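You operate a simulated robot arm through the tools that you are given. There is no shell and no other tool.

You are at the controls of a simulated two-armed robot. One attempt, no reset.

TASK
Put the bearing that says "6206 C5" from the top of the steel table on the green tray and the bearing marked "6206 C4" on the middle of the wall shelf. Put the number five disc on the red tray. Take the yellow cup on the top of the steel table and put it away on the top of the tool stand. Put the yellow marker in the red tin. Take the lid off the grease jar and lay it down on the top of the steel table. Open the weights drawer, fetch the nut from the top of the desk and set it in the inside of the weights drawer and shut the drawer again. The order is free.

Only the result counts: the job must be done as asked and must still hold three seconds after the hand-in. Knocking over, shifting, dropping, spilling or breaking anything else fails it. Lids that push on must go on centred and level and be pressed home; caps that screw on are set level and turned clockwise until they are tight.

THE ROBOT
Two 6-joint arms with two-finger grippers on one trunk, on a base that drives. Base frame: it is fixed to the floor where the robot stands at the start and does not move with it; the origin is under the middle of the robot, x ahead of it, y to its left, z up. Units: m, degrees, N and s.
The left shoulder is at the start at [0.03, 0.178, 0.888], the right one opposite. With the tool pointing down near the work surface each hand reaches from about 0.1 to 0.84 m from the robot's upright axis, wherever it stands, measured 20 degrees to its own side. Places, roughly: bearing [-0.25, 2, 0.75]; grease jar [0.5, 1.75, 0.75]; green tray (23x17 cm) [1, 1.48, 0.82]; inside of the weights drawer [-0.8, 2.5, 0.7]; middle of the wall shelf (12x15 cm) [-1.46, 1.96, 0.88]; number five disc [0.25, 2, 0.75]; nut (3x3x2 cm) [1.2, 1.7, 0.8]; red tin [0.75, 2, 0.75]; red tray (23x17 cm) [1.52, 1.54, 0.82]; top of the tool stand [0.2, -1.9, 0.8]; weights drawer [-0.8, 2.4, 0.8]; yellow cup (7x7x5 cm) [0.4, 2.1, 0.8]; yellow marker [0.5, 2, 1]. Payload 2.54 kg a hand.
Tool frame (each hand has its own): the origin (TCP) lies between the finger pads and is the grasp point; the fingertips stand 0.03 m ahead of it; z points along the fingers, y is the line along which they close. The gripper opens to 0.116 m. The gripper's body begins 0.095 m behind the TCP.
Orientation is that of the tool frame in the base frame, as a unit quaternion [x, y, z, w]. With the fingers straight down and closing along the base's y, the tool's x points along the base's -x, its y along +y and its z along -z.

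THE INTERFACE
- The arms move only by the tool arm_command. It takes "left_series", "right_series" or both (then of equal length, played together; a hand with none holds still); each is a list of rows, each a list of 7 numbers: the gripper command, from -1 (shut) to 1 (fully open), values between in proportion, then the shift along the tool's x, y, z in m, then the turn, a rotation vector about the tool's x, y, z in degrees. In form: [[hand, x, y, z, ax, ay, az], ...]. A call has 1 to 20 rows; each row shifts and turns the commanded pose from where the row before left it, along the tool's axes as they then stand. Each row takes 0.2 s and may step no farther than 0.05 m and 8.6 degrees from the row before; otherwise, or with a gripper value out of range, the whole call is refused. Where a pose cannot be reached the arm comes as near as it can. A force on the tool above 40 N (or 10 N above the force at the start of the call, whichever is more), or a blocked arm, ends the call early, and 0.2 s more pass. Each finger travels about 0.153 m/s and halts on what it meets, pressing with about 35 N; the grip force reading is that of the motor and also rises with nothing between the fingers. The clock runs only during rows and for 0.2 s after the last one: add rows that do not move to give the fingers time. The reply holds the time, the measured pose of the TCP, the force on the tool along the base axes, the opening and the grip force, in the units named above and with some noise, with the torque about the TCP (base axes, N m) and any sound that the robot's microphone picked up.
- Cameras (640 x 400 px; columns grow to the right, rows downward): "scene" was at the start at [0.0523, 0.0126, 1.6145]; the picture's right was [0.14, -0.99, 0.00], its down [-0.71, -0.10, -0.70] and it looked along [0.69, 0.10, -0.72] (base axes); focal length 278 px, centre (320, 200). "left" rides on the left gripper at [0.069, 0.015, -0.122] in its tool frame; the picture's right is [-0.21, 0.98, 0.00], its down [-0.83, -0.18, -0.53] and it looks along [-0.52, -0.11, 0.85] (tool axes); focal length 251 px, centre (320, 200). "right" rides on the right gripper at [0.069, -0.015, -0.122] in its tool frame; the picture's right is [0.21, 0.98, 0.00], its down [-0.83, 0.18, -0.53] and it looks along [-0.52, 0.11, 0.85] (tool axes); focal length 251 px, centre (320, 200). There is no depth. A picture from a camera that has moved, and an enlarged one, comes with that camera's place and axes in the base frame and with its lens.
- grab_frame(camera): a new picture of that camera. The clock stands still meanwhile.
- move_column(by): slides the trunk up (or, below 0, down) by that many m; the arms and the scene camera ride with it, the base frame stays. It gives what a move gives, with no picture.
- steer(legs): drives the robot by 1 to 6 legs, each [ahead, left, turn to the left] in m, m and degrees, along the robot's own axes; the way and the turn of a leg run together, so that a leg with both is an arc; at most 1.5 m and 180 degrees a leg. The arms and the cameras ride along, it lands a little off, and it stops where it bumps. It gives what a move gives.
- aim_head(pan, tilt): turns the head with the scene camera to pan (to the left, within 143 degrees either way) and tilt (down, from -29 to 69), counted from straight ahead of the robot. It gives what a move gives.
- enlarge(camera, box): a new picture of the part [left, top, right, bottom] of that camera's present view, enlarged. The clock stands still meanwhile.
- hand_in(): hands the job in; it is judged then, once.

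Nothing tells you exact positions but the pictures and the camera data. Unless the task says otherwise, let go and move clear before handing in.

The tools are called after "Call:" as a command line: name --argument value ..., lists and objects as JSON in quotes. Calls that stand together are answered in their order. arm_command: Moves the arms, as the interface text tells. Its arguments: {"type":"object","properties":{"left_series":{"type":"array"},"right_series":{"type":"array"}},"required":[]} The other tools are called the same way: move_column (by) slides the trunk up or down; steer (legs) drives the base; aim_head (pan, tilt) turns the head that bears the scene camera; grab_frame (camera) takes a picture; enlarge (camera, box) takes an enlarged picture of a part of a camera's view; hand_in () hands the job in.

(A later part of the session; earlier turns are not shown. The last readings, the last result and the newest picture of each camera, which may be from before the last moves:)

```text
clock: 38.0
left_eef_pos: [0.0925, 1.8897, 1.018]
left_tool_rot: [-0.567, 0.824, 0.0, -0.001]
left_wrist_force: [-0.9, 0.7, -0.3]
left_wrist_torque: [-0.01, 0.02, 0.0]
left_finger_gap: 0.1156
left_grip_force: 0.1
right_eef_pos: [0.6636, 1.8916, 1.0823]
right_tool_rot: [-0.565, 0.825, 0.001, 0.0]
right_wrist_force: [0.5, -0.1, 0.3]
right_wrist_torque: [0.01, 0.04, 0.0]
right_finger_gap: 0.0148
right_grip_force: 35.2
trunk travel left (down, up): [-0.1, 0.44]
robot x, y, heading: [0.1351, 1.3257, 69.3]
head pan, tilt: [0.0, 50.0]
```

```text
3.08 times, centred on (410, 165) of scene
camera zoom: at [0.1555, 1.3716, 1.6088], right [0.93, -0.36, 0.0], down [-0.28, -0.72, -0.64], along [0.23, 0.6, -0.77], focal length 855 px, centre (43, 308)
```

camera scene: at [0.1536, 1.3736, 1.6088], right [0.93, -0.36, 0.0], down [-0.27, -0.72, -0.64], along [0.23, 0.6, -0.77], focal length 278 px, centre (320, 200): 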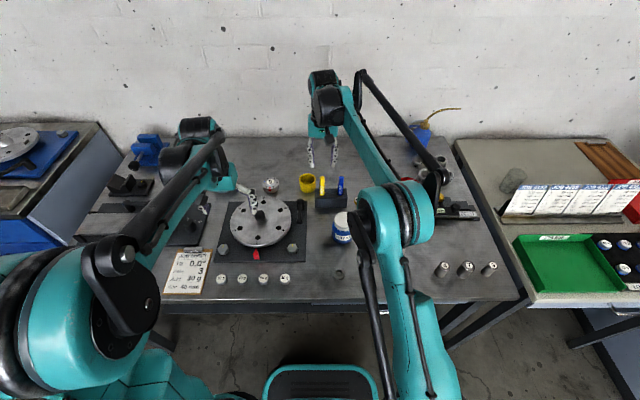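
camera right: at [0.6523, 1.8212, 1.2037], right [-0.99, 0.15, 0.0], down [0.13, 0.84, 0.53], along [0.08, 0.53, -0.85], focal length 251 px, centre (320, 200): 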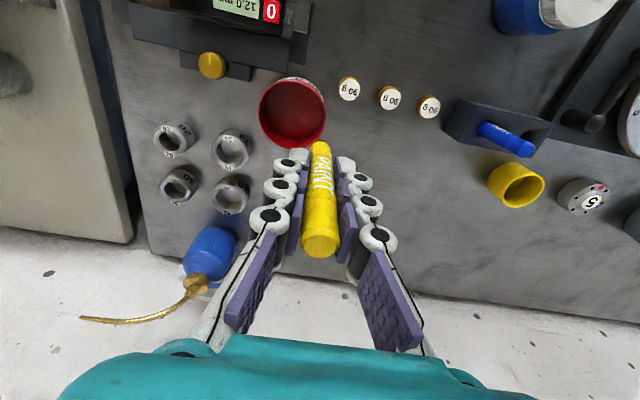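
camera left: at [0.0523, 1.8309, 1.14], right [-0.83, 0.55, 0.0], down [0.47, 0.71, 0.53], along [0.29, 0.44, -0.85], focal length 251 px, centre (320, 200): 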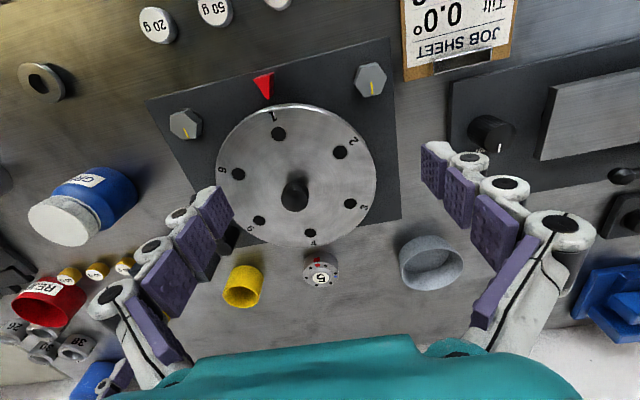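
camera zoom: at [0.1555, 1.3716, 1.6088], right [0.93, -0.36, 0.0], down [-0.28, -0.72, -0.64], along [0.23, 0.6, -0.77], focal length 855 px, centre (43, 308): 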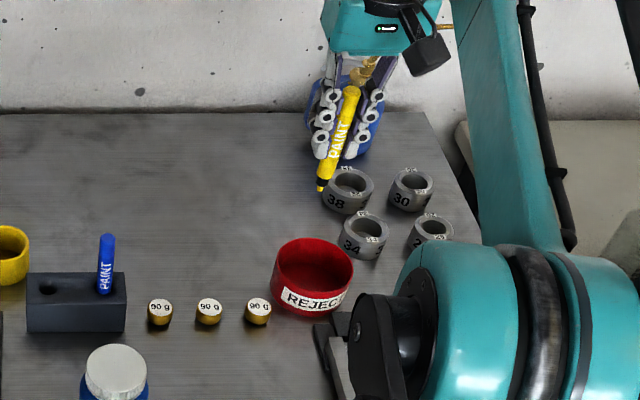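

Tin rim centre is about (F 2.01, R −0.03) in table axes with rim height ~0.875. I move over it, tilt the marker so its tip points away from me, and descend partly.

Call:
arm_command --right_series '[[-1, -0.011, -0.029, 0, 0, 0, 0], [-1, 0, 0, 0, 0, -8, 0], [-1, 0, 0, 0, 0, -8, 0], [-1, 0.0122, 0, 0.0425, 0, 0, 0], [-1, 0.0122, 0, 0.0425, 0, 0, 0], [-1, 0, 0, 0, 0, 0, 0]]'

Call:
grab_frame --camera "right"

Call:
enlarge --camera "scene" --box '[360, 120, 460, 230]'

```text
clock: 39.4
left_eef_pos: [0.0916, 1.8897, 1.0187]
left_tool_rot: [-0.567, 0.824, 0.0, 0.0]
left_wrist_force: [-0.1, 0.9, 0.6]
left_wrist_torque: [0.03, -0.02, -0.02]
left_finger_gap: 0.1161
left_grip_force: 0.1
right_eef_pos: [0.6922, 1.8913, 0.9951]
right_tool_rot: [-0.561, 0.816, 0.078, 0.114]
right_wrist_force: [-0.1, -0.2, -0.1]
right_wrist_torque: [0.01, -0.01, 0.0]
right_finger_gap: 0.0151
right_grip_force: 35.8
trunk travel left (down, up): [-0.1, 0.44]
robot x, y, heading: [0.1333, 1.328, 68.8]
head pan, tilt: [0.0, 50.0]
```

```text
taken
camera right: at [0.6711, 1.7921, 1.0924], right [-0.99, 0.16, -0.06], down [0.06, 0.67, 0.74], along [0.16, 0.73, -0.67], focal length 251 px, centre (320, 200)
```

right: 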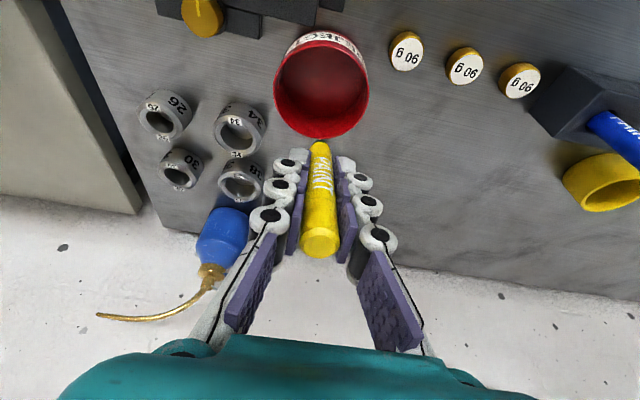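

```text
3.64 times, centred on (410, 175) of scene
camera zoom: at [0.1538, 1.3717, 1.6089], right [0.93, -0.36, 0.0], down [-0.27, -0.72, -0.64], along [0.23, 0.6, -0.77], focal length 1010 px, centre (-7, 291)
```

zoom: 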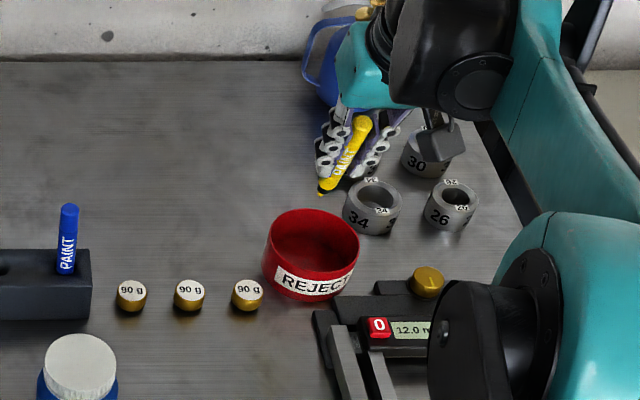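

The marker is tilted above the tin as planned. I lower it in.

Call:
arm_command --right_series '[[-1, 0.0122, 0, 0.0425, 0, 0, 0], [-1, 0.0122, 0, 0.0425, 0, 0, 0], [-1, 0, 0, 0, 0, 0, 0]]'

Call:
grab_frame --camera "right"

Call:
enlarge --camera "scene" --box '[360, 120, 460, 230]'

```text
clock: 40.2
left_eef_pos: [0.0906, 1.8904, 1.0185]
left_tool_rot: [-0.566, 0.824, 0.0, 0.0]
left_wrist_force: [-0.2, 0.2, -0.1]
left_wrist_torque: [-0.01, -0.02, 0.0]
left_finger_gap: 0.1161
left_grip_force: 0.1
right_eef_pos: [0.6925, 1.8912, 0.9055]
right_tool_rot: [-0.561, 0.816, 0.079, 0.115]
right_wrist_force: [-0.2, 0.7, -0.6]
right_wrist_torque: [-0.01, -0.01, -0.01]
right_finger_gap: 0.015
right_grip_force: 35.2
trunk travel left (down, up): [-0.1, 0.44]
robot x, y, heading: [0.1356, 1.3259, 69.2]
head pan, tilt: [0.0, 50.0]
```

```text
taken
camera right: at [0.6708, 1.7932, 1.0038], right [-0.99, 0.16, -0.06], down [0.06, 0.67, 0.74], along [0.16, 0.73, -0.67], focal length 251 px, centre (320, 200)
```

right: 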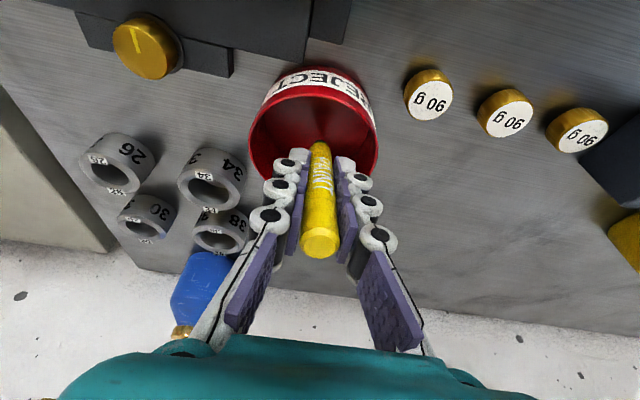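

```text
3.64 times, centred on (410, 175) of scene
camera zoom: at [0.1538, 1.3715, 1.6089], right [0.93, -0.36, 0.0], down [-0.27, -0.72, -0.64], along [0.23, 0.6, -0.77], focal length 1010 px, centre (-7, 291)
```

zoom: 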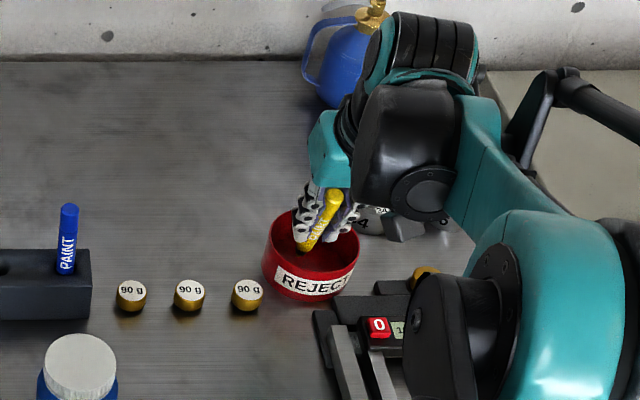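

The marker's tip is inside the tin. I lower slightly more, release, wait, and retreat along the finger axis.

Call:
arm_command --right_series '[[-1, 0.0017, 0, 0.0058, 0, 0, 0], [-1, 0, 0, 0, 0, 0, 0], [-0.4, 0, 0, 0, 0, 0, 0], [-0.3, 0, 0, 0, 0, 0, 0], [-0.3, 0, 0, 0, 0, 0, 0], [-0.3, 0, 0, 0, 0, 0, 0]]'

Call:
grab_frame --camera "right"

```text
clock: 41.6
left_eef_pos: [0.0917, 1.8893, 1.0179]
left_tool_rot: [-0.567, 0.824, 0.0, 0.0]
left_wrist_force: [0.4, 0.7, -0.5]
left_wrist_torque: [-0.01, -0.04, 0.0]
left_finger_gap: 0.1164
left_grip_force: 0.0
right_eef_pos: [0.6926, 1.893, 0.9002]
right_tool_rot: [-0.562, 0.816, 0.079, 0.114]
right_wrist_force: [0.5, -0.3, 0.0]
right_wrist_torque: [0.0, -0.01, 0.03]
right_finger_gap: 0.0408
right_grip_force: 0.1
trunk travel left (down, up): [-0.1, 0.44]
robot x, y, heading: [0.1344, 1.3248, 68.8]
head pan, tilt: [0.0, 50.0]
```

```text
taken
camera right: at [0.6709, 1.7934, 0.9978], right [-0.99, 0.16, -0.06], down [0.06, 0.67, 0.74], along [0.16, 0.73, -0.67], focal length 251 px, centre (320, 200)
```

right: 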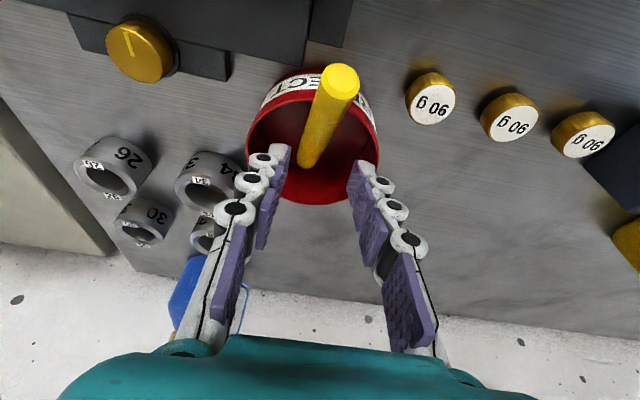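

The marker now leans inside the tin on its near rim. I retreat the hand along its axis.

Call:
arm_command --right_series '[[-0.3, 0, 0, -0.03, 0, 0, 0], [-0.3, 0, 0, -0.05, 0, 0, 0], [-0.3, 0, 0, -0.05, 0, 0, 0], [-0.3, 0, 0, -0.02, 0, 8, 0], [-0.3, 0, 0, 0, 0, 8, 0]]'

Call:
grab_frame --camera "right"

Call:
enlarge --camera "scene" --box '[320, 120, 460, 260]'

```text
clock: 42.8
left_eef_pos: [0.0922, 1.8898, 1.0176]
left_tool_rot: [-0.566, 0.824, 0.0, 0.0]
left_wrist_force: [-0.1, 1.3, 0.4]
left_wrist_torque: [0.02, -0.03, -0.01]
left_finger_gap: 0.1162
left_grip_force: 0.0
right_eef_pos: [0.6755, 1.8544, 1.0452]
right_tool_rot: [-0.567, 0.824, 0.0, 0.0]
right_wrist_force: [0.2, -0.6, -0.1]
right_wrist_torque: [-0.03, 0.02, -0.02]
right_finger_gap: 0.041
right_grip_force: 0.1
trunk travel left (down, up): [-0.1, 0.44]
robot x, y, heading: [0.134, 1.3278, 68.8]
head pan, tilt: [0.0, 50.0]
```

```text
taken
camera right: at [0.6667, 1.7843, 1.1651], right [-0.99, 0.15, 0.0], down [0.13, 0.84, 0.53], along [0.08, 0.53, -0.85], focal length 251 px, centre (320, 200)
```

right: 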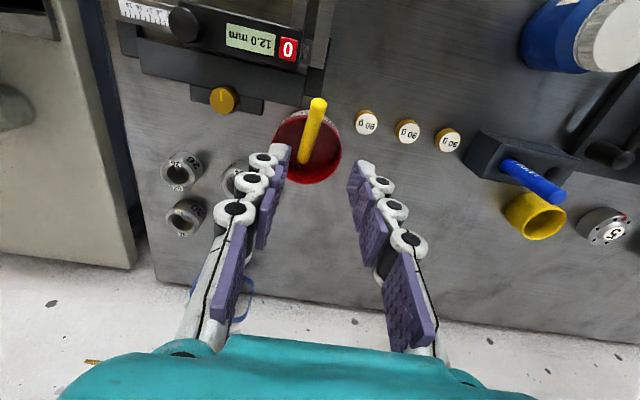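

```text
2.86 times, centred on (390, 190) of scene
camera zoom: at [0.1546, 1.3726, 1.6088], right [0.93, -0.36, 0.0], down [-0.28, -0.72, -0.64], along [0.23, 0.6, -0.77], focal length 794 px, centre (120, 229)
```

zoom: 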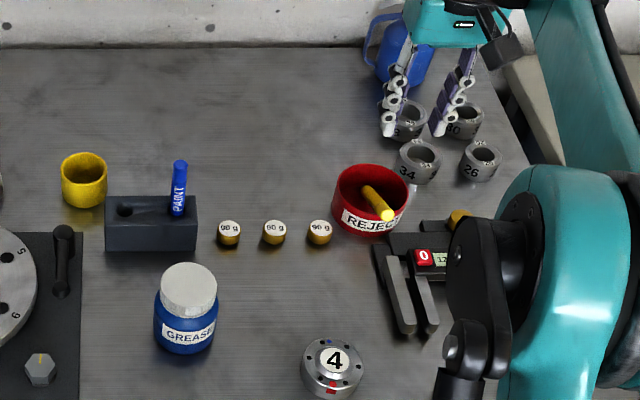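

The marker rests in the tin with nothing disturbed. Next is the grease jar: I bring the right hand above its lid and look.

Call:
arm_command --right_series '[[0, 0.0213, 0.0398, 0, 0, 0, 0], [0.6, 0.0213, 0.0398, 0, 0, 0, 0], [0.8, 0.0213, 0.0398, 0, 0, 0, 0], [0.8, 0.0213, 0.0398, 0, 0, 0, 0], [0.8, 0.0213, 0.0398, 0, 0, 0, 0], [0.8, 0.0213, 0.0398, 0, 0, 0, 0], [0.8, 0, 0, 0, 0, 0, 0]]'

Call:
grab_frame --camera "right"

Call:
enlarge --camera "scene" --box '[280, 120, 420, 280]'

Call:
grab_frame --camera "left"

```text
clock: 44.4
left_eef_pos: [0.0918, 1.8905, 1.0182]
left_tool_rot: [-0.566, 0.824, 0.0, 0.0]
left_wrist_force: [-0.6, 0.6, 0.1]
left_wrist_torque: [0.02, -0.01, 0.02]
left_finger_gap: 0.1159
left_grip_force: 0.1
right_eef_pos: [0.4081, 1.8199, 1.0435]
right_tool_rot: [-0.566, 0.824, 0.0, 0.0]
right_wrist_force: [0.7, -0.3, -0.1]
right_wrist_torque: [0.02, 0.04, 0.0]
right_finger_gap: 0.1048
right_grip_force: 0.0
trunk travel left (down, up): [-0.1, 0.44]
robot x, y, heading: [0.1359, 1.3283, 69.2]
head pan, tilt: [0.0, 50.0]
```

```text
taken
camera right: at [0.3988, 1.7491, 1.165], right [-0.99, 0.15, 0.0], down [0.13, 0.84, 0.53], along [0.08, 0.53, -0.85], focal length 251 px, centre (320, 200)
```

right: 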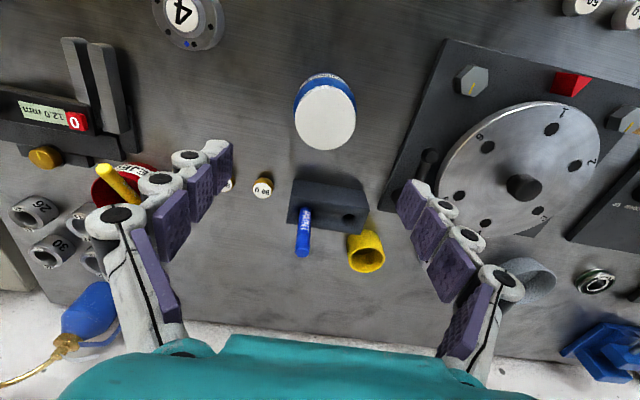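

```text
2.50 times, centred on (350, 200) of scene
camera zoom: at [0.1547, 1.372, 1.6088], right [0.93, -0.36, 0.0], down [-0.28, -0.72, -0.64], along [0.23, 0.6, -0.77], focal length 694 px, centre (245, 200)
```

zoom: 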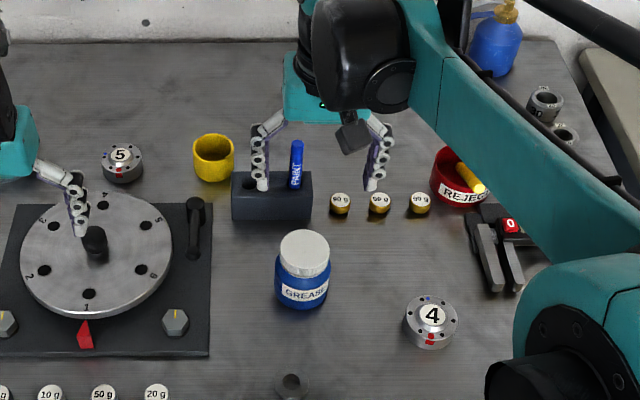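

```text
taken
camera left: at [0.0531, 1.8297, 1.1407], right [-0.83, 0.55, 0.0], down [0.47, 0.71, 0.53], along [0.29, 0.45, -0.85], focal length 251 px, centre (320, 200)
```

left: 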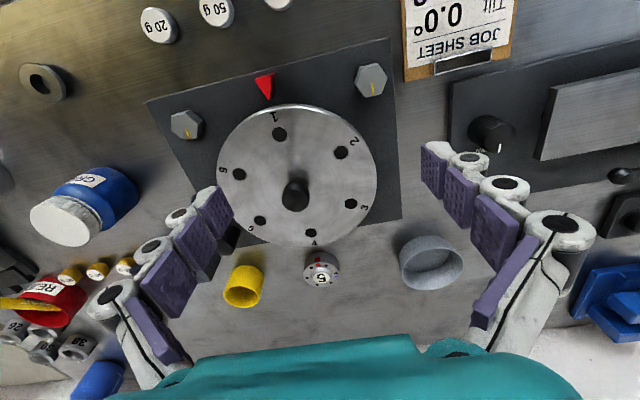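

The lid's centre is about 1 cm nearer than the hand. I zoom to see lid height and shoulder before descending.

Call:
enlarge --camera "scene" --box '[325, 205, 365, 250]'

Call:
enlarge --camera "left" --box '[20, 150, 150, 260]'

Call:
enlarge --camera "right" --box '[280, 65, 370, 165]'

```text
8.89 times, centred on (345, 228) of scene
camera zoom: at [0.1547, 1.372, 1.6088], right [0.93, -0.36, 0.0], down [-0.28, -0.72, -0.64], along [0.23, 0.6, -0.77], focal length 2469 px, centre (98, -44)
```

zoom: 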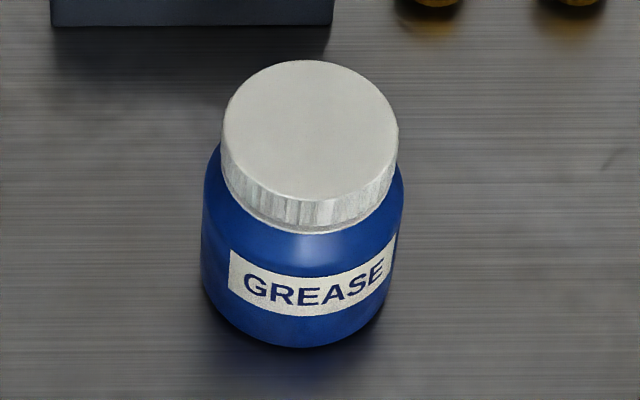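

```text
3.64 times, centred on (85, 205) of left
camera zoom: at [0.0531, 1.8297, 1.1407], right [-0.83, 0.55, 0.0], down [0.47, 0.71, 0.53], along [0.29, 0.45, -0.85], focal length 914 px, centre (1174, 182)
```

zoom: 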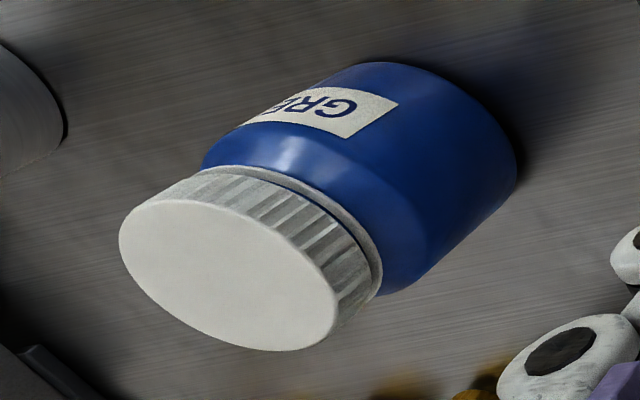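

```text
4.00 times, centred on (325, 115) of right
camera zoom: at [0.3988, 1.7491, 1.165], right [-0.99, 0.15, 0.0], down [0.13, 0.84, 0.53], along [0.08, 0.53, -0.85], focal length 1006 px, centre (300, 540)
```

zoom: 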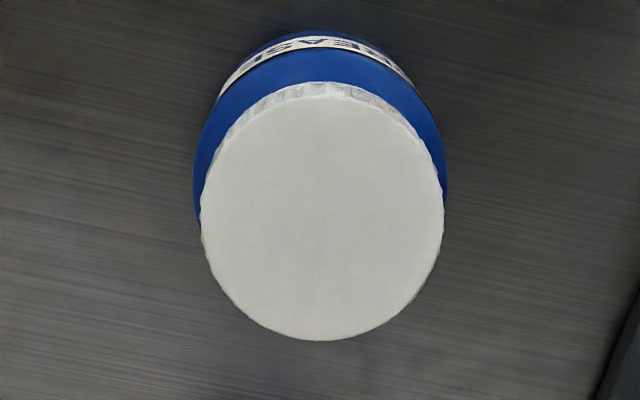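

From the two wrist cameras the lid top is at z ≈ 0.908, centre about 5 mm nearer than the hand. I descend to straddle the ribbed rim.

Call:
arm_command --right_series '[[0.5, 0.0055, 0.0023, 0, 0, 0, 0], [0.5, 0, 0, 0.04, 0, 0, 0], [0.5, 0, 0, 0.04, 0, 0, 0], [0.5, 0, 0, 0.035, 0, 0, 0], [0.5, 0, 0, 0, 0, 0, 0]]'

Call:
grab_frame --camera "right"

Call:
enlarge --camera "scene" --box '[310, 180, 380, 260]'

Call:
enlarge --camera "left" --box '[0, 130, 170, 280]'

```text
clock: 45.6
left_eef_pos: [0.091, 1.8901, 1.0177]
left_tool_rot: [-0.566, 0.824, 0.0, 0.0]
left_wrist_force: [-0.2, -0.7, 0.4]
left_wrist_torque: [0.01, 0.0, -0.01]
left_finger_gap: 0.1157
left_grip_force: 0.1
right_eef_pos: [0.4026, 1.8151, 0.9293]
right_tool_rot: [-0.567, 0.824, 0.0, 0.001]
right_wrist_force: [0.5, 0.0, 0.4]
right_wrist_torque: [0.02, 0.0, -0.03]
right_finger_gap: 0.087
right_grip_force: 0.1
trunk travel left (down, up): [-0.1, 0.44]
robot x, y, heading: [0.1383, 1.3265, 69.1]
head pan, tilt: [0.0, 50.0]
```

```text
taken
camera right: at [0.3937, 1.7448, 1.0507], right [-0.99, 0.15, 0.0], down [0.13, 0.84, 0.53], along [0.08, 0.53, -0.85], focal length 251 px, centre (320, 200)
```

right: 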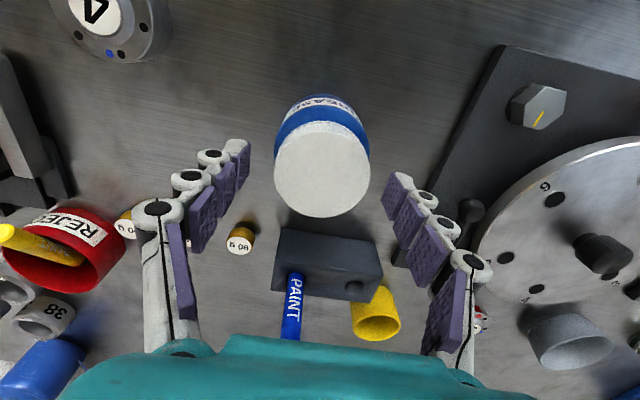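

```text
5.00 times, centred on (345, 220) of scene
camera zoom: at [0.1538, 1.3713, 1.6089], right [0.93, -0.36, 0.0], down [-0.27, -0.71, -0.64], along [0.23, 0.6, -0.77], focal length 1389 px, centre (195, 100)
```

zoom: 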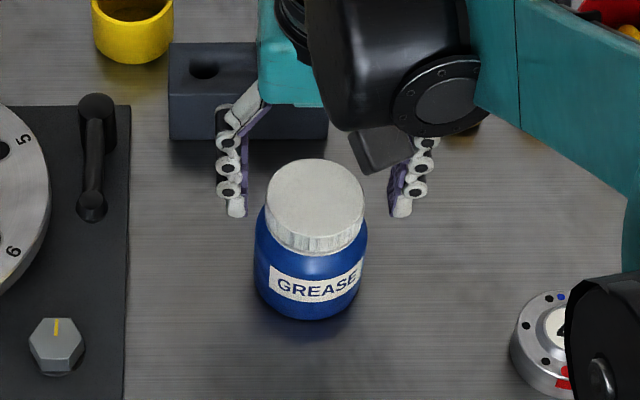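

```text
2.67 times, centred on (85, 205) of left
camera zoom: at [0.0523, 1.8292, 1.1409], right [-0.83, 0.55, 0.0], down [0.47, 0.71, 0.53], along [0.29, 0.45, -0.85], focal length 670 px, centre (947, 187)
```

zoom: 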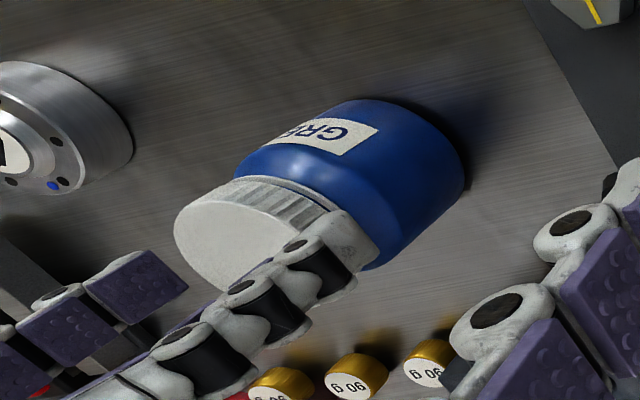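

The hand is aligned over the lid to within 2 mm. I lower 5 mm more and close on the lid.

Call:
arm_command --right_series '[[0.5, 0.002, 0.001, 0.005, 0, 0, 0], [0.2, 0, 0, 0, 0, 0, 0], [-0.2, 0, 0, 0, 0, 0, 0], [-1, 0, 0, 0, 0, 0, 0], [-1, 0, 0, 0, 0, 0, 0]]'

Call:
grab_frame --camera "right"

Call:
enlarge --camera "scene" --box '[310, 180, 380, 260]'

```text
clock: 46.8
left_eef_pos: [0.0907, 1.8889, 1.0197]
left_tool_rot: [-0.567, 0.824, 0.0, 0.0]
left_wrist_force: [0.0, 0.1, -0.1]
left_wrist_torque: [-0.02, -0.01, 0.0]
left_finger_gap: 0.116
left_grip_force: 0.0
right_eef_pos: [0.4022, 1.8125, 0.9247]
right_tool_rot: [-0.566, 0.824, 0.0, 0.0]
right_wrist_force: [-1.3, 2.6, 4.3]
right_wrist_torque: [0.06, 0.08, 0.0]
right_finger_gap: 0.058
right_grip_force: 35.4
trunk travel left (down, up): [-0.1, 0.44]
robot x, y, heading: [0.1325, 1.3276, 69.0]
head pan, tilt: [0.0, 50.0]
```

```text
taken
camera right: at [0.3918, 1.744, 1.0458], right [-0.99, 0.15, 0.0], down [0.13, 0.84, 0.53], along [0.08, 0.53, -0.85], focal length 251 px, centre (320, 200)
```

right: 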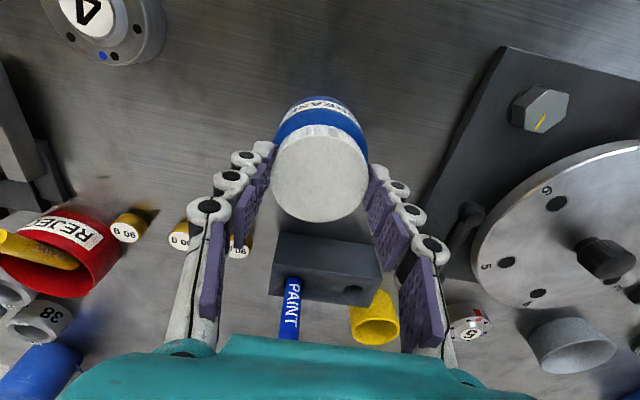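

```text
5.00 times, centred on (345, 220) of scene
camera zoom: at [0.1536, 1.3717, 1.6089], right [0.93, -0.36, 0.0], down [-0.27, -0.72, -0.64], along [0.23, 0.6, -0.77], focal length 1389 px, centre (195, 100)
```

zoom: 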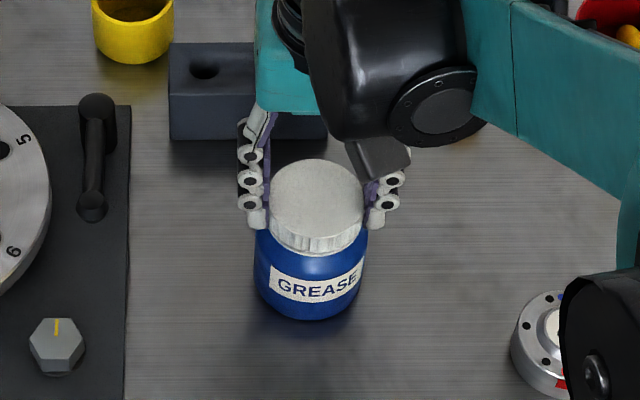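

The lid is gripped and the jar hasn't moved. I try a small counter-clockwise twist and check whether the jar body stays.

Call:
arm_command --right_series '[[-1, 0, 0, 0, 0, 0, -8], [-1, 0, 0, 0, 0, 0, -8], [-1, 0, 0, 0, 0, 0, 0]]'

Call:
enlarge --camera "scene" --box '[310, 180, 380, 260]'

```text
clock: 47.6
left_eef_pos: [0.091, 1.8907, 1.0179]
left_tool_rot: [-0.566, 0.824, 0.0, 0.001]
left_wrist_force: [0.0, 0.1, -0.4]
left_wrist_torque: [0.01, 0.0, -0.02]
left_finger_gap: 0.116
left_grip_force: 0.1
right_eef_pos: [0.402, 1.8137, 0.9243]
right_tool_rot: [-0.675, 0.738, -0.001, 0.001]
right_wrist_force: [3.4, 0.9, 8.1]
right_wrist_torque: [0.08, -0.11, 0.02]
right_finger_gap: 0.058
right_grip_force: 34.8
trunk travel left (down, up): [-0.1, 0.44]
robot x, y, heading: [0.134, 1.3272, 68.9]
head pan, tilt: [0.0, 50.0]
```

```text
5.00 times, centred on (345, 220) of scene
camera zoom: at [0.1541, 1.3713, 1.6089], right [0.93, -0.36, 0.0], down [-0.27, -0.71, -0.64], along [0.23, 0.6, -0.77], focal length 1389 px, centre (195, 100)
```

zoom: 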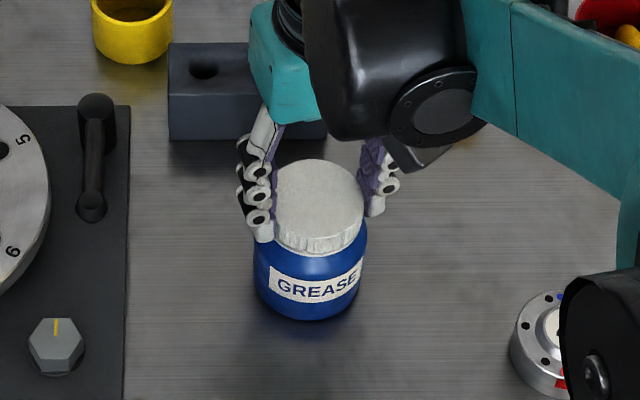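

The jar body stays while the lid turns, and the upward force rises, so the lid is unscrewing. I continue turning counter-clockwise with a slight lift.

Call:
arm_command --right_series '[[-1, 0, 0, -0.0003, 0, 0, -8], [-1, 0, 0, -0.0003, 0, 0, -8], [-1, 0, 0, -0.0003, 0, 0, -8], [-1, 0, 0, -0.0003, 0, 0, -8], [-1, 0, 0, -0.0003, 0, 0, -8], [-1, 0, 0, -0.0003, 0, 0, -8], [-1, 0, 0, -0.0003, 0, 0, -8], [-1, 0, 0, 0, 0, 0, 0]]'

Call:
enlarge --camera "scene" --box '[310, 180, 380, 260]'

```text
clock: 49.4
left_eef_pos: [0.0908, 1.8893, 1.0187]
left_tool_rot: [-0.566, 0.824, 0.0, 0.0]
left_wrist_force: [0.2, -1.1, -0.6]
left_wrist_torque: [0.0, -0.01, -0.02]
left_finger_gap: 0.116
left_grip_force: 0.1
right_eef_pos: [0.4013, 1.8144, 0.9269]
right_tool_rot: [0.943, -0.334, 0.0, 0.0]
right_wrist_force: [0.3, -0.5, -3.6]
right_wrist_torque: [0.0, -0.01, 0.05]
right_finger_gap: 0.0579
right_grip_force: 35.5
trunk travel left (down, up): [-0.1, 0.44]
robot x, y, heading: [0.1346, 1.3263, 68.8]
head pan, tilt: [0.0, 50.0]
```

```text
5.00 times, centred on (345, 220) of scene
camera zoom: at [0.1541, 1.372, 1.6088], right [0.93, -0.36, 0.0], down [-0.27, -0.72, -0.64], along [0.23, 0.6, -0.77], focal length 1389 px, centre (195, 100)
```

zoom: 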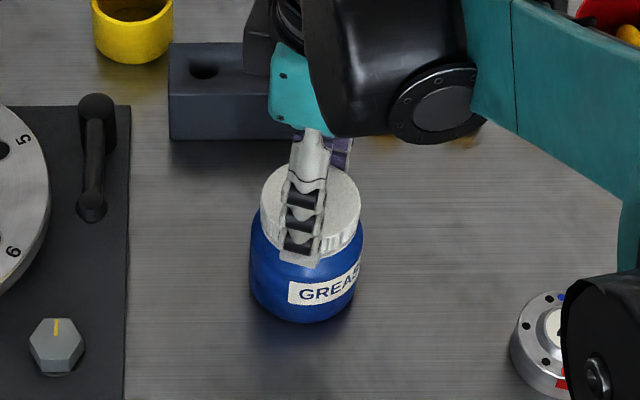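

The force turned negative — I lifted too fast and the jar began to hang and turn with the lid. I lower slightly so that the jar sits firmly again.

Call:
arm_command --right_series '[[-1, 0, 0, 0.001, 0, 0, 0], [-1, 0, 0, 0.001, 0, 0, 0], [-1, 0, 0, 0, 0, 0, 0]]'

Call:
enlarge --camera "scene" --box '[310, 180, 380, 260]'

```text
clock: 50.2
left_eef_pos: [0.0912, 1.89, 1.0173]
left_tool_rot: [-0.566, 0.824, 0.001, 0.0]
left_wrist_force: [0.3, 0.1, 0.1]
left_wrist_torque: [0.0, 0.02, -0.01]
left_finger_gap: 0.1161
left_grip_force: 0.0
right_eef_pos: [0.4019, 1.8133, 0.9246]
right_tool_rot: [0.942, -0.335, 0.0, -0.001]
right_wrist_force: [0.6, 3.3, 11.4]
right_wrist_torque: [0.07, -0.01, -0.04]
right_finger_gap: 0.058
right_grip_force: 34.6
trunk travel left (down, up): [-0.1, 0.44]
robot x, y, heading: [0.1329, 1.327, 69.1]
head pan, tilt: [0.0, 50.0]
```

```text
5.00 times, centred on (345, 220) of scene
camera zoom: at [0.1536, 1.3713, 1.609], right [0.93, -0.36, 0.0], down [-0.27, -0.71, -0.64], along [0.23, 0.6, -0.77], focal length 1389 px, centre (195, 100)
```

zoom: 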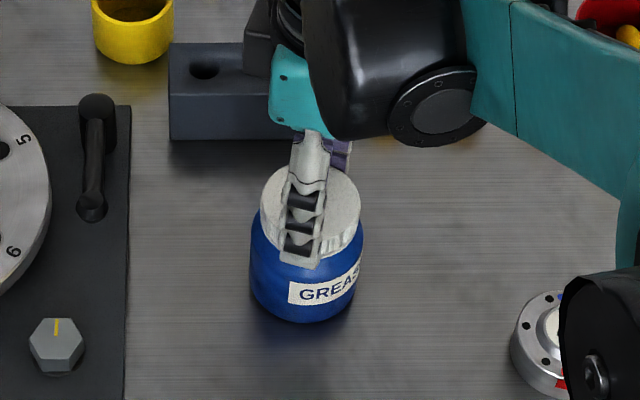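

The jar sits again with ~11 N pressing. I continue turning without lifting.

Call:
arm_command --right_series '[[-1, 0, 0, 0, 0, 0, -8], [-1, 0, 0, 0, 0, 0, -8], [-1, 0, 0, 0, 0, 0, -8], [-1, 0, 0, 0, 0, 0, -8], [-1, 0, 0, 0, 0, 0, -8], [-1, 0, 0, 0, 0, 0, 0]]'

Call:
enlarge --camera "scene" --box '[310, 180, 380, 260]'

Call:
grab_frame --camera "left"

```text
clock: 51.6
left_eef_pos: [0.0914, 1.8898, 1.0187]
left_tool_rot: [-0.566, 0.824, 0.0, 0.001]
left_wrist_force: [-0.1, 0.4, 0.4]
left_wrist_torque: [0.01, 0.02, -0.02]
left_finger_gap: 0.116
left_grip_force: 0.0
right_eef_pos: [0.4021, 1.815, 0.9246]
right_tool_rot: [1.0, 0.01, 0.0, 0.0]
right_wrist_force: [-3.4, 4.9, 17.7]
right_wrist_torque: [0.19, 0.19, -0.01]
right_finger_gap: 0.0581
right_grip_force: 34.6
trunk travel left (down, up): [-0.1, 0.44]
robot x, y, heading: [0.1328, 1.3279, 68.9]
head pan, tilt: [0.0, 50.0]
```

```text
5.00 times, centred on (345, 220) of scene
camera zoom: at [0.1527, 1.371, 1.6089], right [0.93, -0.36, 0.0], down [-0.27, -0.71, -0.64], along [0.23, 0.6, -0.77], focal length 1389 px, centre (195, 100)
```

zoom: 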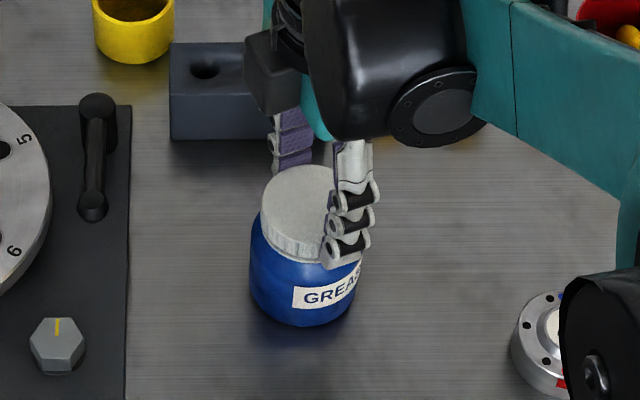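

```text
taken
camera left: at [0.0515, 1.829, 1.1409], right [-0.83, 0.55, 0.0], down [0.47, 0.71, 0.53], along [0.29, 0.45, -0.84], focal length 251 px, centre (320, 200)
```

left: 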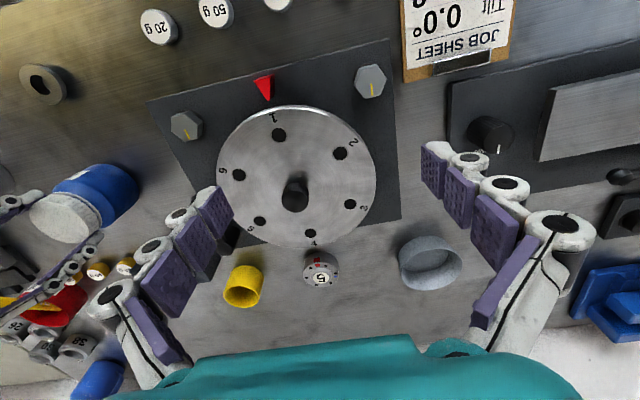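

The lid keeps rising (force 18 N up), so it's unscrewing. I relieve the press a little and keep turning.

Call:
arm_command --right_series '[[-1, 0, 0, -0.0008, 0, 0, -8], [-1, 0, 0, -0.0001, 0, 0, -8], [-1, 0, 0, -0.0001, 0, 0, -8], [-1, 0, 0, -0.0001, 0, 0, -8], [-1, 0, 0, -0.0001, 0, 0, -8], [-1, 0, 0, -0.0001, 0, 0, -8], [-1, 0, 0, 0, 0, 0, 0]]'

Call:
enlarge --camera "scene" --box '[310, 180, 380, 260]'

```text
clock: 53.2
left_eef_pos: [0.0917, 1.8896, 1.019]
left_tool_rot: [-0.567, 0.824, 0.0, -0.001]
left_wrist_force: [0.1, -0.2, -0.2]
left_wrist_torque: [0.02, 0.04, -0.02]
left_finger_gap: 0.1161
left_grip_force: 0.1
right_eef_pos: [0.4013, 1.8141, 0.9261]
right_tool_rot: [0.91, 0.415, 0.001, 0.0]
right_wrist_force: [-0.3, -1.5, 1.5]
right_wrist_torque: [-0.06, -0.04, -0.01]
right_finger_gap: 0.0581
right_grip_force: 34.7
trunk travel left (down, up): [-0.1, 0.44]
robot x, y, heading: [0.1344, 1.3259, 69.2]
head pan, tilt: [0.0, 50.0]
```

```text
5.00 times, centred on (345, 220) of scene
camera zoom: at [0.1539, 1.3714, 1.6089], right [0.93, -0.36, 0.0], down [-0.27, -0.71, -0.64], along [0.23, 0.6, -0.77], focal length 1389 px, centre (195, 100)
```

zoom: 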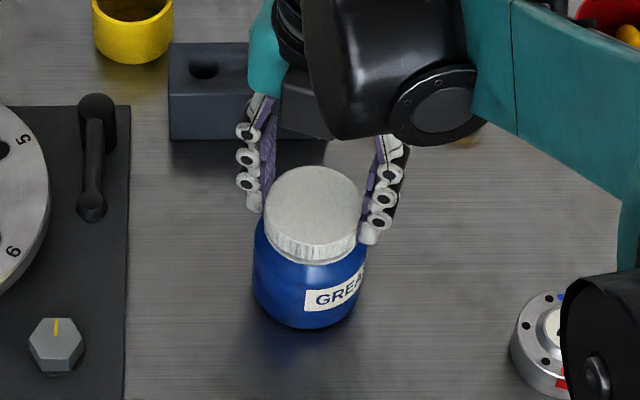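

The press force vanished although I lifted little, so the thread may be free. I test with a small lift.

Call:
arm_command --right_series '[[-1, 0, 0, -0.003, 0, 0, 0], [-1, 0, 0, 0, 0, 0, 0]]'

Call:
enlarge --camera "scene" --box '[310, 180, 380, 260]'

```text
clock: 53.8
left_eef_pos: [0.0914, 1.8899, 1.0178]
left_tool_rot: [-0.567, 0.824, 0.0, -0.001]
left_wrist_force: [0.0, -0.4, -0.4]
left_wrist_torque: [-0.02, -0.02, -0.01]
left_finger_gap: 0.1158
left_grip_force: 0.1
right_eef_pos: [0.402, 1.8143, 0.9286]
right_tool_rot: [0.91, 0.415, 0.0, 0.0]
right_wrist_force: [0.9, -0.4, -3.0]
right_wrist_torque: [0.01, -0.02, -0.01]
right_finger_gap: 0.0581
right_grip_force: 35.1
trunk travel left (down, up): [-0.1, 0.44]
robot x, y, heading: [0.1337, 1.3257, 69.4]
head pan, tilt: [0.0, 50.0]
```

```text
5.00 times, centred on (345, 220) of scene
camera zoom: at [0.1542, 1.3721, 1.6088], right [0.93, -0.36, 0.0], down [-0.27, -0.72, -0.64], along [0.23, 0.6, -0.77], focal length 1389 px, centre (195, 100)
```

zoom: 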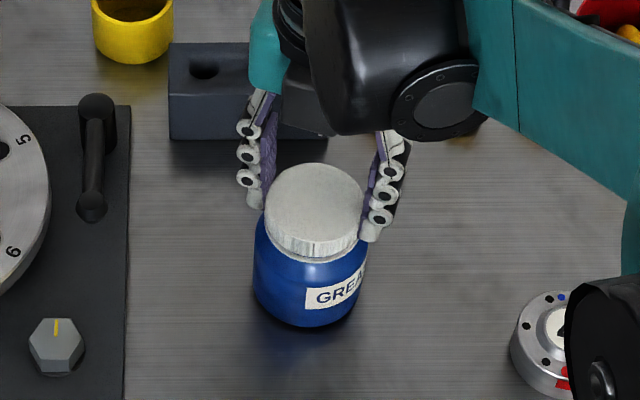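

Still attached (the jar's weight came on the hand). I lower it again with press and continue turning.

Call:
arm_command --right_series '[[-1, 0, 0, 0.003, 0, 0, 0], [-1, 0, 0, 0.0015, 0, 0, 0], [-1, 0, 0, 0, 0, 0, 0]]'

Call:
arm_command --right_series '[[-1, 0, 0, 0, 0, 0, -8], [-1, 0, 0, 0, 0, 0, -8], [-1, 0, 0, 0, 0, 0, -8], [-1, 0, 0, 0, 0, 0, 0]]'

Call:
enlarge --camera "scene" --box '[310, 180, 380, 260]'

```text
clock: 54.6
left_eef_pos: [0.0906, 1.8896, 1.0189]
left_tool_rot: [-0.566, 0.824, 0.0, 0.0]
left_wrist_force: [0.4, 0.0, 0.5]
left_wrist_torque: [0.0, 0.01, 0.01]
left_finger_gap: 0.1161
left_grip_force: 0.1
right_eef_pos: [0.4022, 1.8137, 0.9248]
right_tool_rot: [0.91, 0.415, 0.0, 0.0]
right_wrist_force: [3.6, 5.6, 23.9]
right_wrist_torque: [0.1, -0.05, -0.01]
right_finger_gap: 0.0584
right_grip_force: 34.5
trunk travel left (down, up): [-0.1, 0.44]
robot x, y, heading: [0.1356, 1.3308, 68.9]
head pan, tilt: [0.0, 50.0]
```

```text
clock: 55.6
left_eef_pos: [0.0901, 1.8894, 1.0193]
left_tool_rot: [-0.566, 0.824, 0.0, 0.0]
left_wrist_force: [0.5, -0.1, 0.4]
left_wrist_torque: [0.0, -0.01, -0.03]
left_finger_gap: 0.1158
left_grip_force: 0.1
right_eef_pos: [0.4017, 1.8133, 0.9245]
right_tool_rot: [0.804, 0.594, 0.002, 0.0]
right_wrist_force: [1.9, 11.0, 34.1]
right_wrist_torque: [0.31, 0.03, -0.05]
right_finger_gap: 0.0582
right_grip_force: 35.4
trunk travel left (down, up): [-0.1, 0.44]
robot x, y, heading: [0.1347, 1.3281, 69.0]
head pan, tilt: [0.0, 50.0]
```

```text
5.00 times, centred on (345, 220) of scene
camera zoom: at [0.1527, 1.3706, 1.609], right [0.93, -0.36, 0.0], down [-0.27, -0.71, -0.64], along [0.23, 0.6, -0.77], focal length 1389 px, centre (195, 100)
```

zoom: 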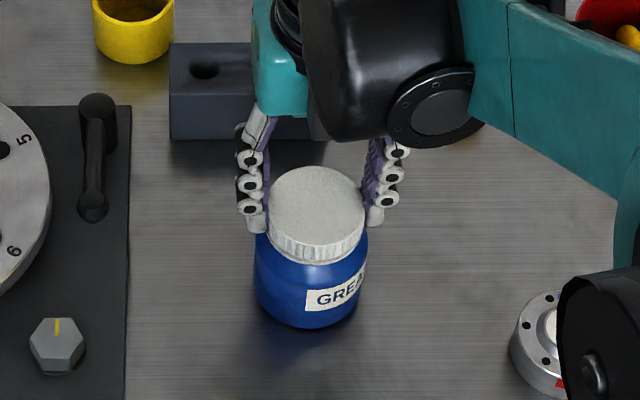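

The lid now has turned ~150° relative to the jar. I zoom in to see whether a gap is opening between lid and body.

Call:
enlarge --camera "scene" --box '[325, 205, 365, 250]'

Call:
enlarge --camera "left" --box '[0, 140, 150, 260]'

```text
8.89 times, centred on (345, 228) of scene
camera zoom: at [0.1527, 1.3706, 1.609], right [0.93, -0.36, 0.0], down [-0.27, -0.71, -0.64], along [0.23, 0.6, -0.77], focal length 2469 px, centre (98, -44)
```

zoom: 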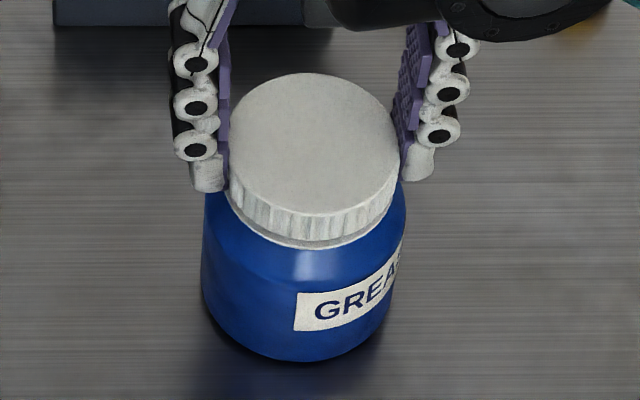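

```text
3.33 times, centred on (75, 200) of left
camera zoom: at [0.0516, 1.8287, 1.1412], right [-0.83, 0.55, 0.0], down [0.47, 0.71, 0.54], along [0.29, 0.45, -0.84], focal length 838 px, centre (1137, 200)
```

zoom: 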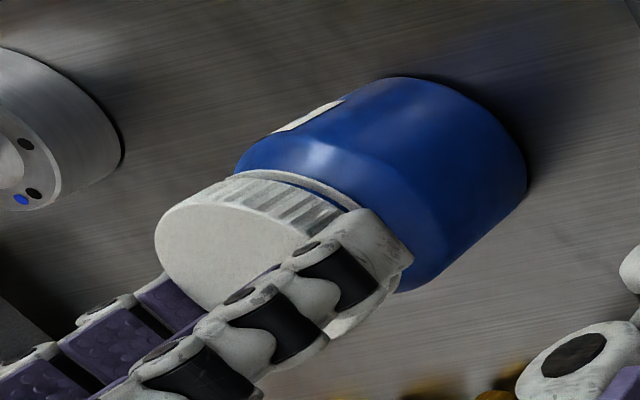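

A wider gap ring is showing under the lid, so it's rising about 5 mm per turn. I relieve the press and keep turning.

Call:
arm_command --right_series '[[-1, 0, 0, -0.002, 0, 0, 0], [-1, 0, 0, -0.0001, 0, 0, -8], [-1, 0, 0, -0.0001, 0, 0, -8], [-1, 0, 0, -0.0001, 0, 0, -8], [-1, 0, 0, -0.0001, 0, 0, -8], [-1, 0, 0, -0.0001, 0, 0, -8], [-1, 0, 0, -0.0001, 0, 0, -8], [-1, 0, 0, 0, 0, 0, 0]]'

Call:
enlarge --camera "scene" --box '[325, 205, 365, 250]'

```text
clock: 57.4
left_eef_pos: [0.0917, 1.8892, 1.018]
left_tool_rot: [-0.567, 0.824, 0.001, -0.001]
left_wrist_force: [0.8, -0.1, 0.6]
left_wrist_torque: [0.0, 0.0, 0.01]
left_finger_gap: 0.116
left_grip_force: 0.0
right_eef_pos: [0.4032, 1.8145, 0.9251]
right_tool_rot: [0.805, 0.594, 0.001, 0.001]
right_wrist_force: [-0.6, -0.3, -2.7]
right_wrist_torque: [-0.02, -0.01, 0.01]
right_finger_gap: 0.0581
right_grip_force: 35.3
right hand out of reach, approached as far as the arm can: row 2, 3, 4, 5, 6, 7
trunk travel left (down, up): [-0.1, 0.44]
robot x, y, heading: [0.1354, 1.3267, 69.1]
head pan, tilt: [0.0, 50.0]
```

```text
8.89 times, centred on (345, 228) of scene
camera zoom: at [0.1541, 1.372, 1.6089], right [0.93, -0.36, 0.0], down [-0.27, -0.72, -0.64], along [0.23, 0.6, -0.77], focal length 2469 px, centre (98, -44)
```

zoom: 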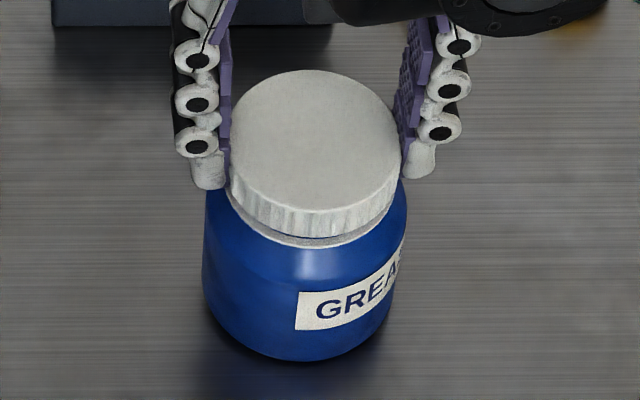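

The wrist reached its turning limit. I set the jar down gently, open the fingers and turn the hand back for a second grip.

Call:
arm_command --right_series '[[-1, 0, 0, 0.0015, 0, 0, 0], [-1, 0, 0, 0, 0, 0, 0]]'

Call:
arm_command --right_series '[[0.3, 0, 0, 0, 0, 0, 0], [0.3, 0, 0, 0, 0, 0, 0], [0.3, 0, 0, 0, 0, 0, 8], [0.3, 0, 0, 0, 0, 0, 8], [0.3, 0, 0, 0, 0, 0, 8], [0.3, 0, 0, 0, 0, 0, 8], [0.3, 0, 0, 0, 0, 0, 8], [0.3, 0, 0, 0, 0, 0, 8], [0.3, 0, 0, 0, 0, 0, 8], [0.3, 0, 0, 0, 0, 0, 8]]'

```text
clock: 58.0
left_eef_pos: [0.0909, 1.8895, 1.0195]
left_tool_rot: [-0.566, 0.824, 0.0, -0.001]
left_wrist_force: [0.6, -0.3, -0.3]
left_wrist_torque: [-0.02, 0.01, 0.03]
left_finger_gap: 0.1161
left_grip_force: 0.1
right_eef_pos: [0.4017, 1.8144, 0.9257]
right_tool_rot: [0.805, 0.593, 0.001, 0.001]
right_wrist_force: [-0.7, 1.7, 0.8]
right_wrist_torque: [0.04, 0.03, -0.05]
right_finger_gap: 0.0582
right_grip_force: 34.9
trunk travel left (down, up): [-0.1, 0.44]
robot x, y, heading: [0.134, 1.3268, 68.7]
head pan, tilt: [0.0, 50.0]
```

```text
clock: 60.2
left_eef_pos: [0.0912, 1.8899, 1.0192]
left_tool_rot: [-0.566, 0.824, 0.0, 0.0]
left_wrist_force: [-0.1, -0.7, 0.3]
left_wrist_torque: [-0.01, 0.0, 0.05]
left_finger_gap: 0.116
left_grip_force: 0.1
right_eef_pos: [0.4018, 1.8151, 0.9262]
right_tool_rot: [0.997, 0.075, 0.0, 0.0]
right_wrist_force: [-0.7, -0.8, -0.1]
right_wrist_torque: [-0.01, -0.01, 0.03]
right_finger_gap: 0.0754
right_grip_force: 0.1
trunk travel left (down, up): [-0.1, 0.44]
robot x, y, heading: [0.1354, 1.3259, 69.0]
head pan, tilt: [0.0, 50.0]
```

The fingers are open and turning back freely. I continue turning the open hand back.

Call:
arm_command --right_series '[[0.3, 0, 0, 0, 0, 0, 8], [0.3, 0, 0, 0, 0, 0, 8], [0.3, 0, 0, 0, 0, 0, 8], [0.3, 0, 0, 0, 0, 0, 8], [0.3, 0, 0, 0, 0, 0, 8], [0.3, 0, 0, 0, 0, 0, 8], [0.3, 0, 0, 0, 0, 0, 8], [0.3, 0, 0, 0, 0, 0, 8], [0.3, 0, 0, 0, 0, 0, 8], [0.3, 0, 0, 0, 0, 0, 8], [0.3, 0, 0, 0, 0, 0, 8], [0.3, 0, 0, 0, 0, 0, 8], [0.3, 0, 0, 0, 0, 0, 8], [0.3, 0, 0, 0, 0, 0, 8], [0.3, 0, 0, 0, 0, 0, 8], [0.3, 0, 0, 0, 0, 0, 8], [0.3, 0, 0, 0, 0, 0, 8], [0.3, 0, 0, 0, 0, 0, 8], [0.3, 0, 0, 0, 0, 0, 8], [0.3, 0, 0, 0, 0, 0, 8]]'

Call:
grab_frame --camera "right"

Call:
enlarge --camera "scene" --box '[310, 180, 380, 260]'

```text
clock: 64.4
left_eef_pos: [0.0906, 1.889, 1.0185]
left_tool_rot: [-0.567, 0.824, 0.0, 0.0]
left_wrist_force: [-0.3, -0.5, 0.1]
left_wrist_torque: [0.03, -0.06, -0.03]
left_finger_gap: 0.1157
left_grip_force: 0.2
right_eef_pos: [0.4019, 1.8137, 0.9256]
right_tool_rot: [-0.247, 0.969, -0.001, 0.001]
right_wrist_force: [-0.3, -0.1, -0.3]
right_wrist_torque: [0.02, 0.02, 0.02]
right_finger_gap: 0.0752
right_grip_force: 0.1
trunk travel left (down, up): [-0.1, 0.44]
robot x, y, heading: [0.1337, 1.3303, 68.9]
head pan, tilt: [0.0, 50.0]
```

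```text
taken
camera right: at [0.3489, 1.7677, 1.0462], right [-0.66, 0.75, 0.0], down [0.64, 0.56, 0.53], along [0.4, 0.35, -0.84], focal length 251 px, centre (320, 200)
```

right: 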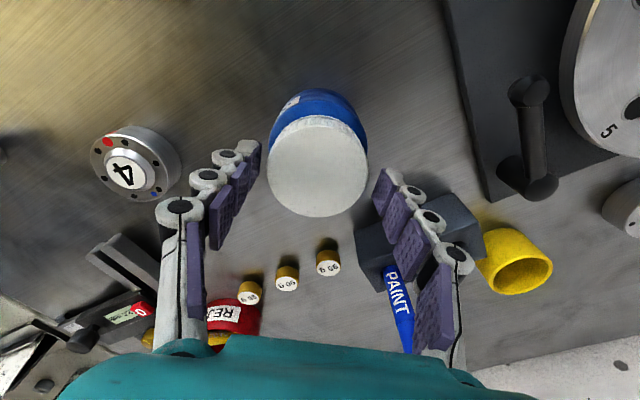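

```text
5.00 times, centred on (345, 220) of scene
camera zoom: at [0.154, 1.3718, 1.6089], right [0.93, -0.36, 0.0], down [-0.27, -0.72, -0.64], along [0.23, 0.6, -0.77], focal length 1389 px, centre (195, 100)
```

zoom: 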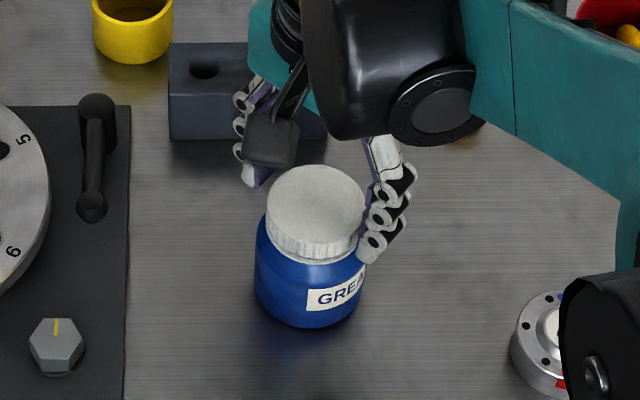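

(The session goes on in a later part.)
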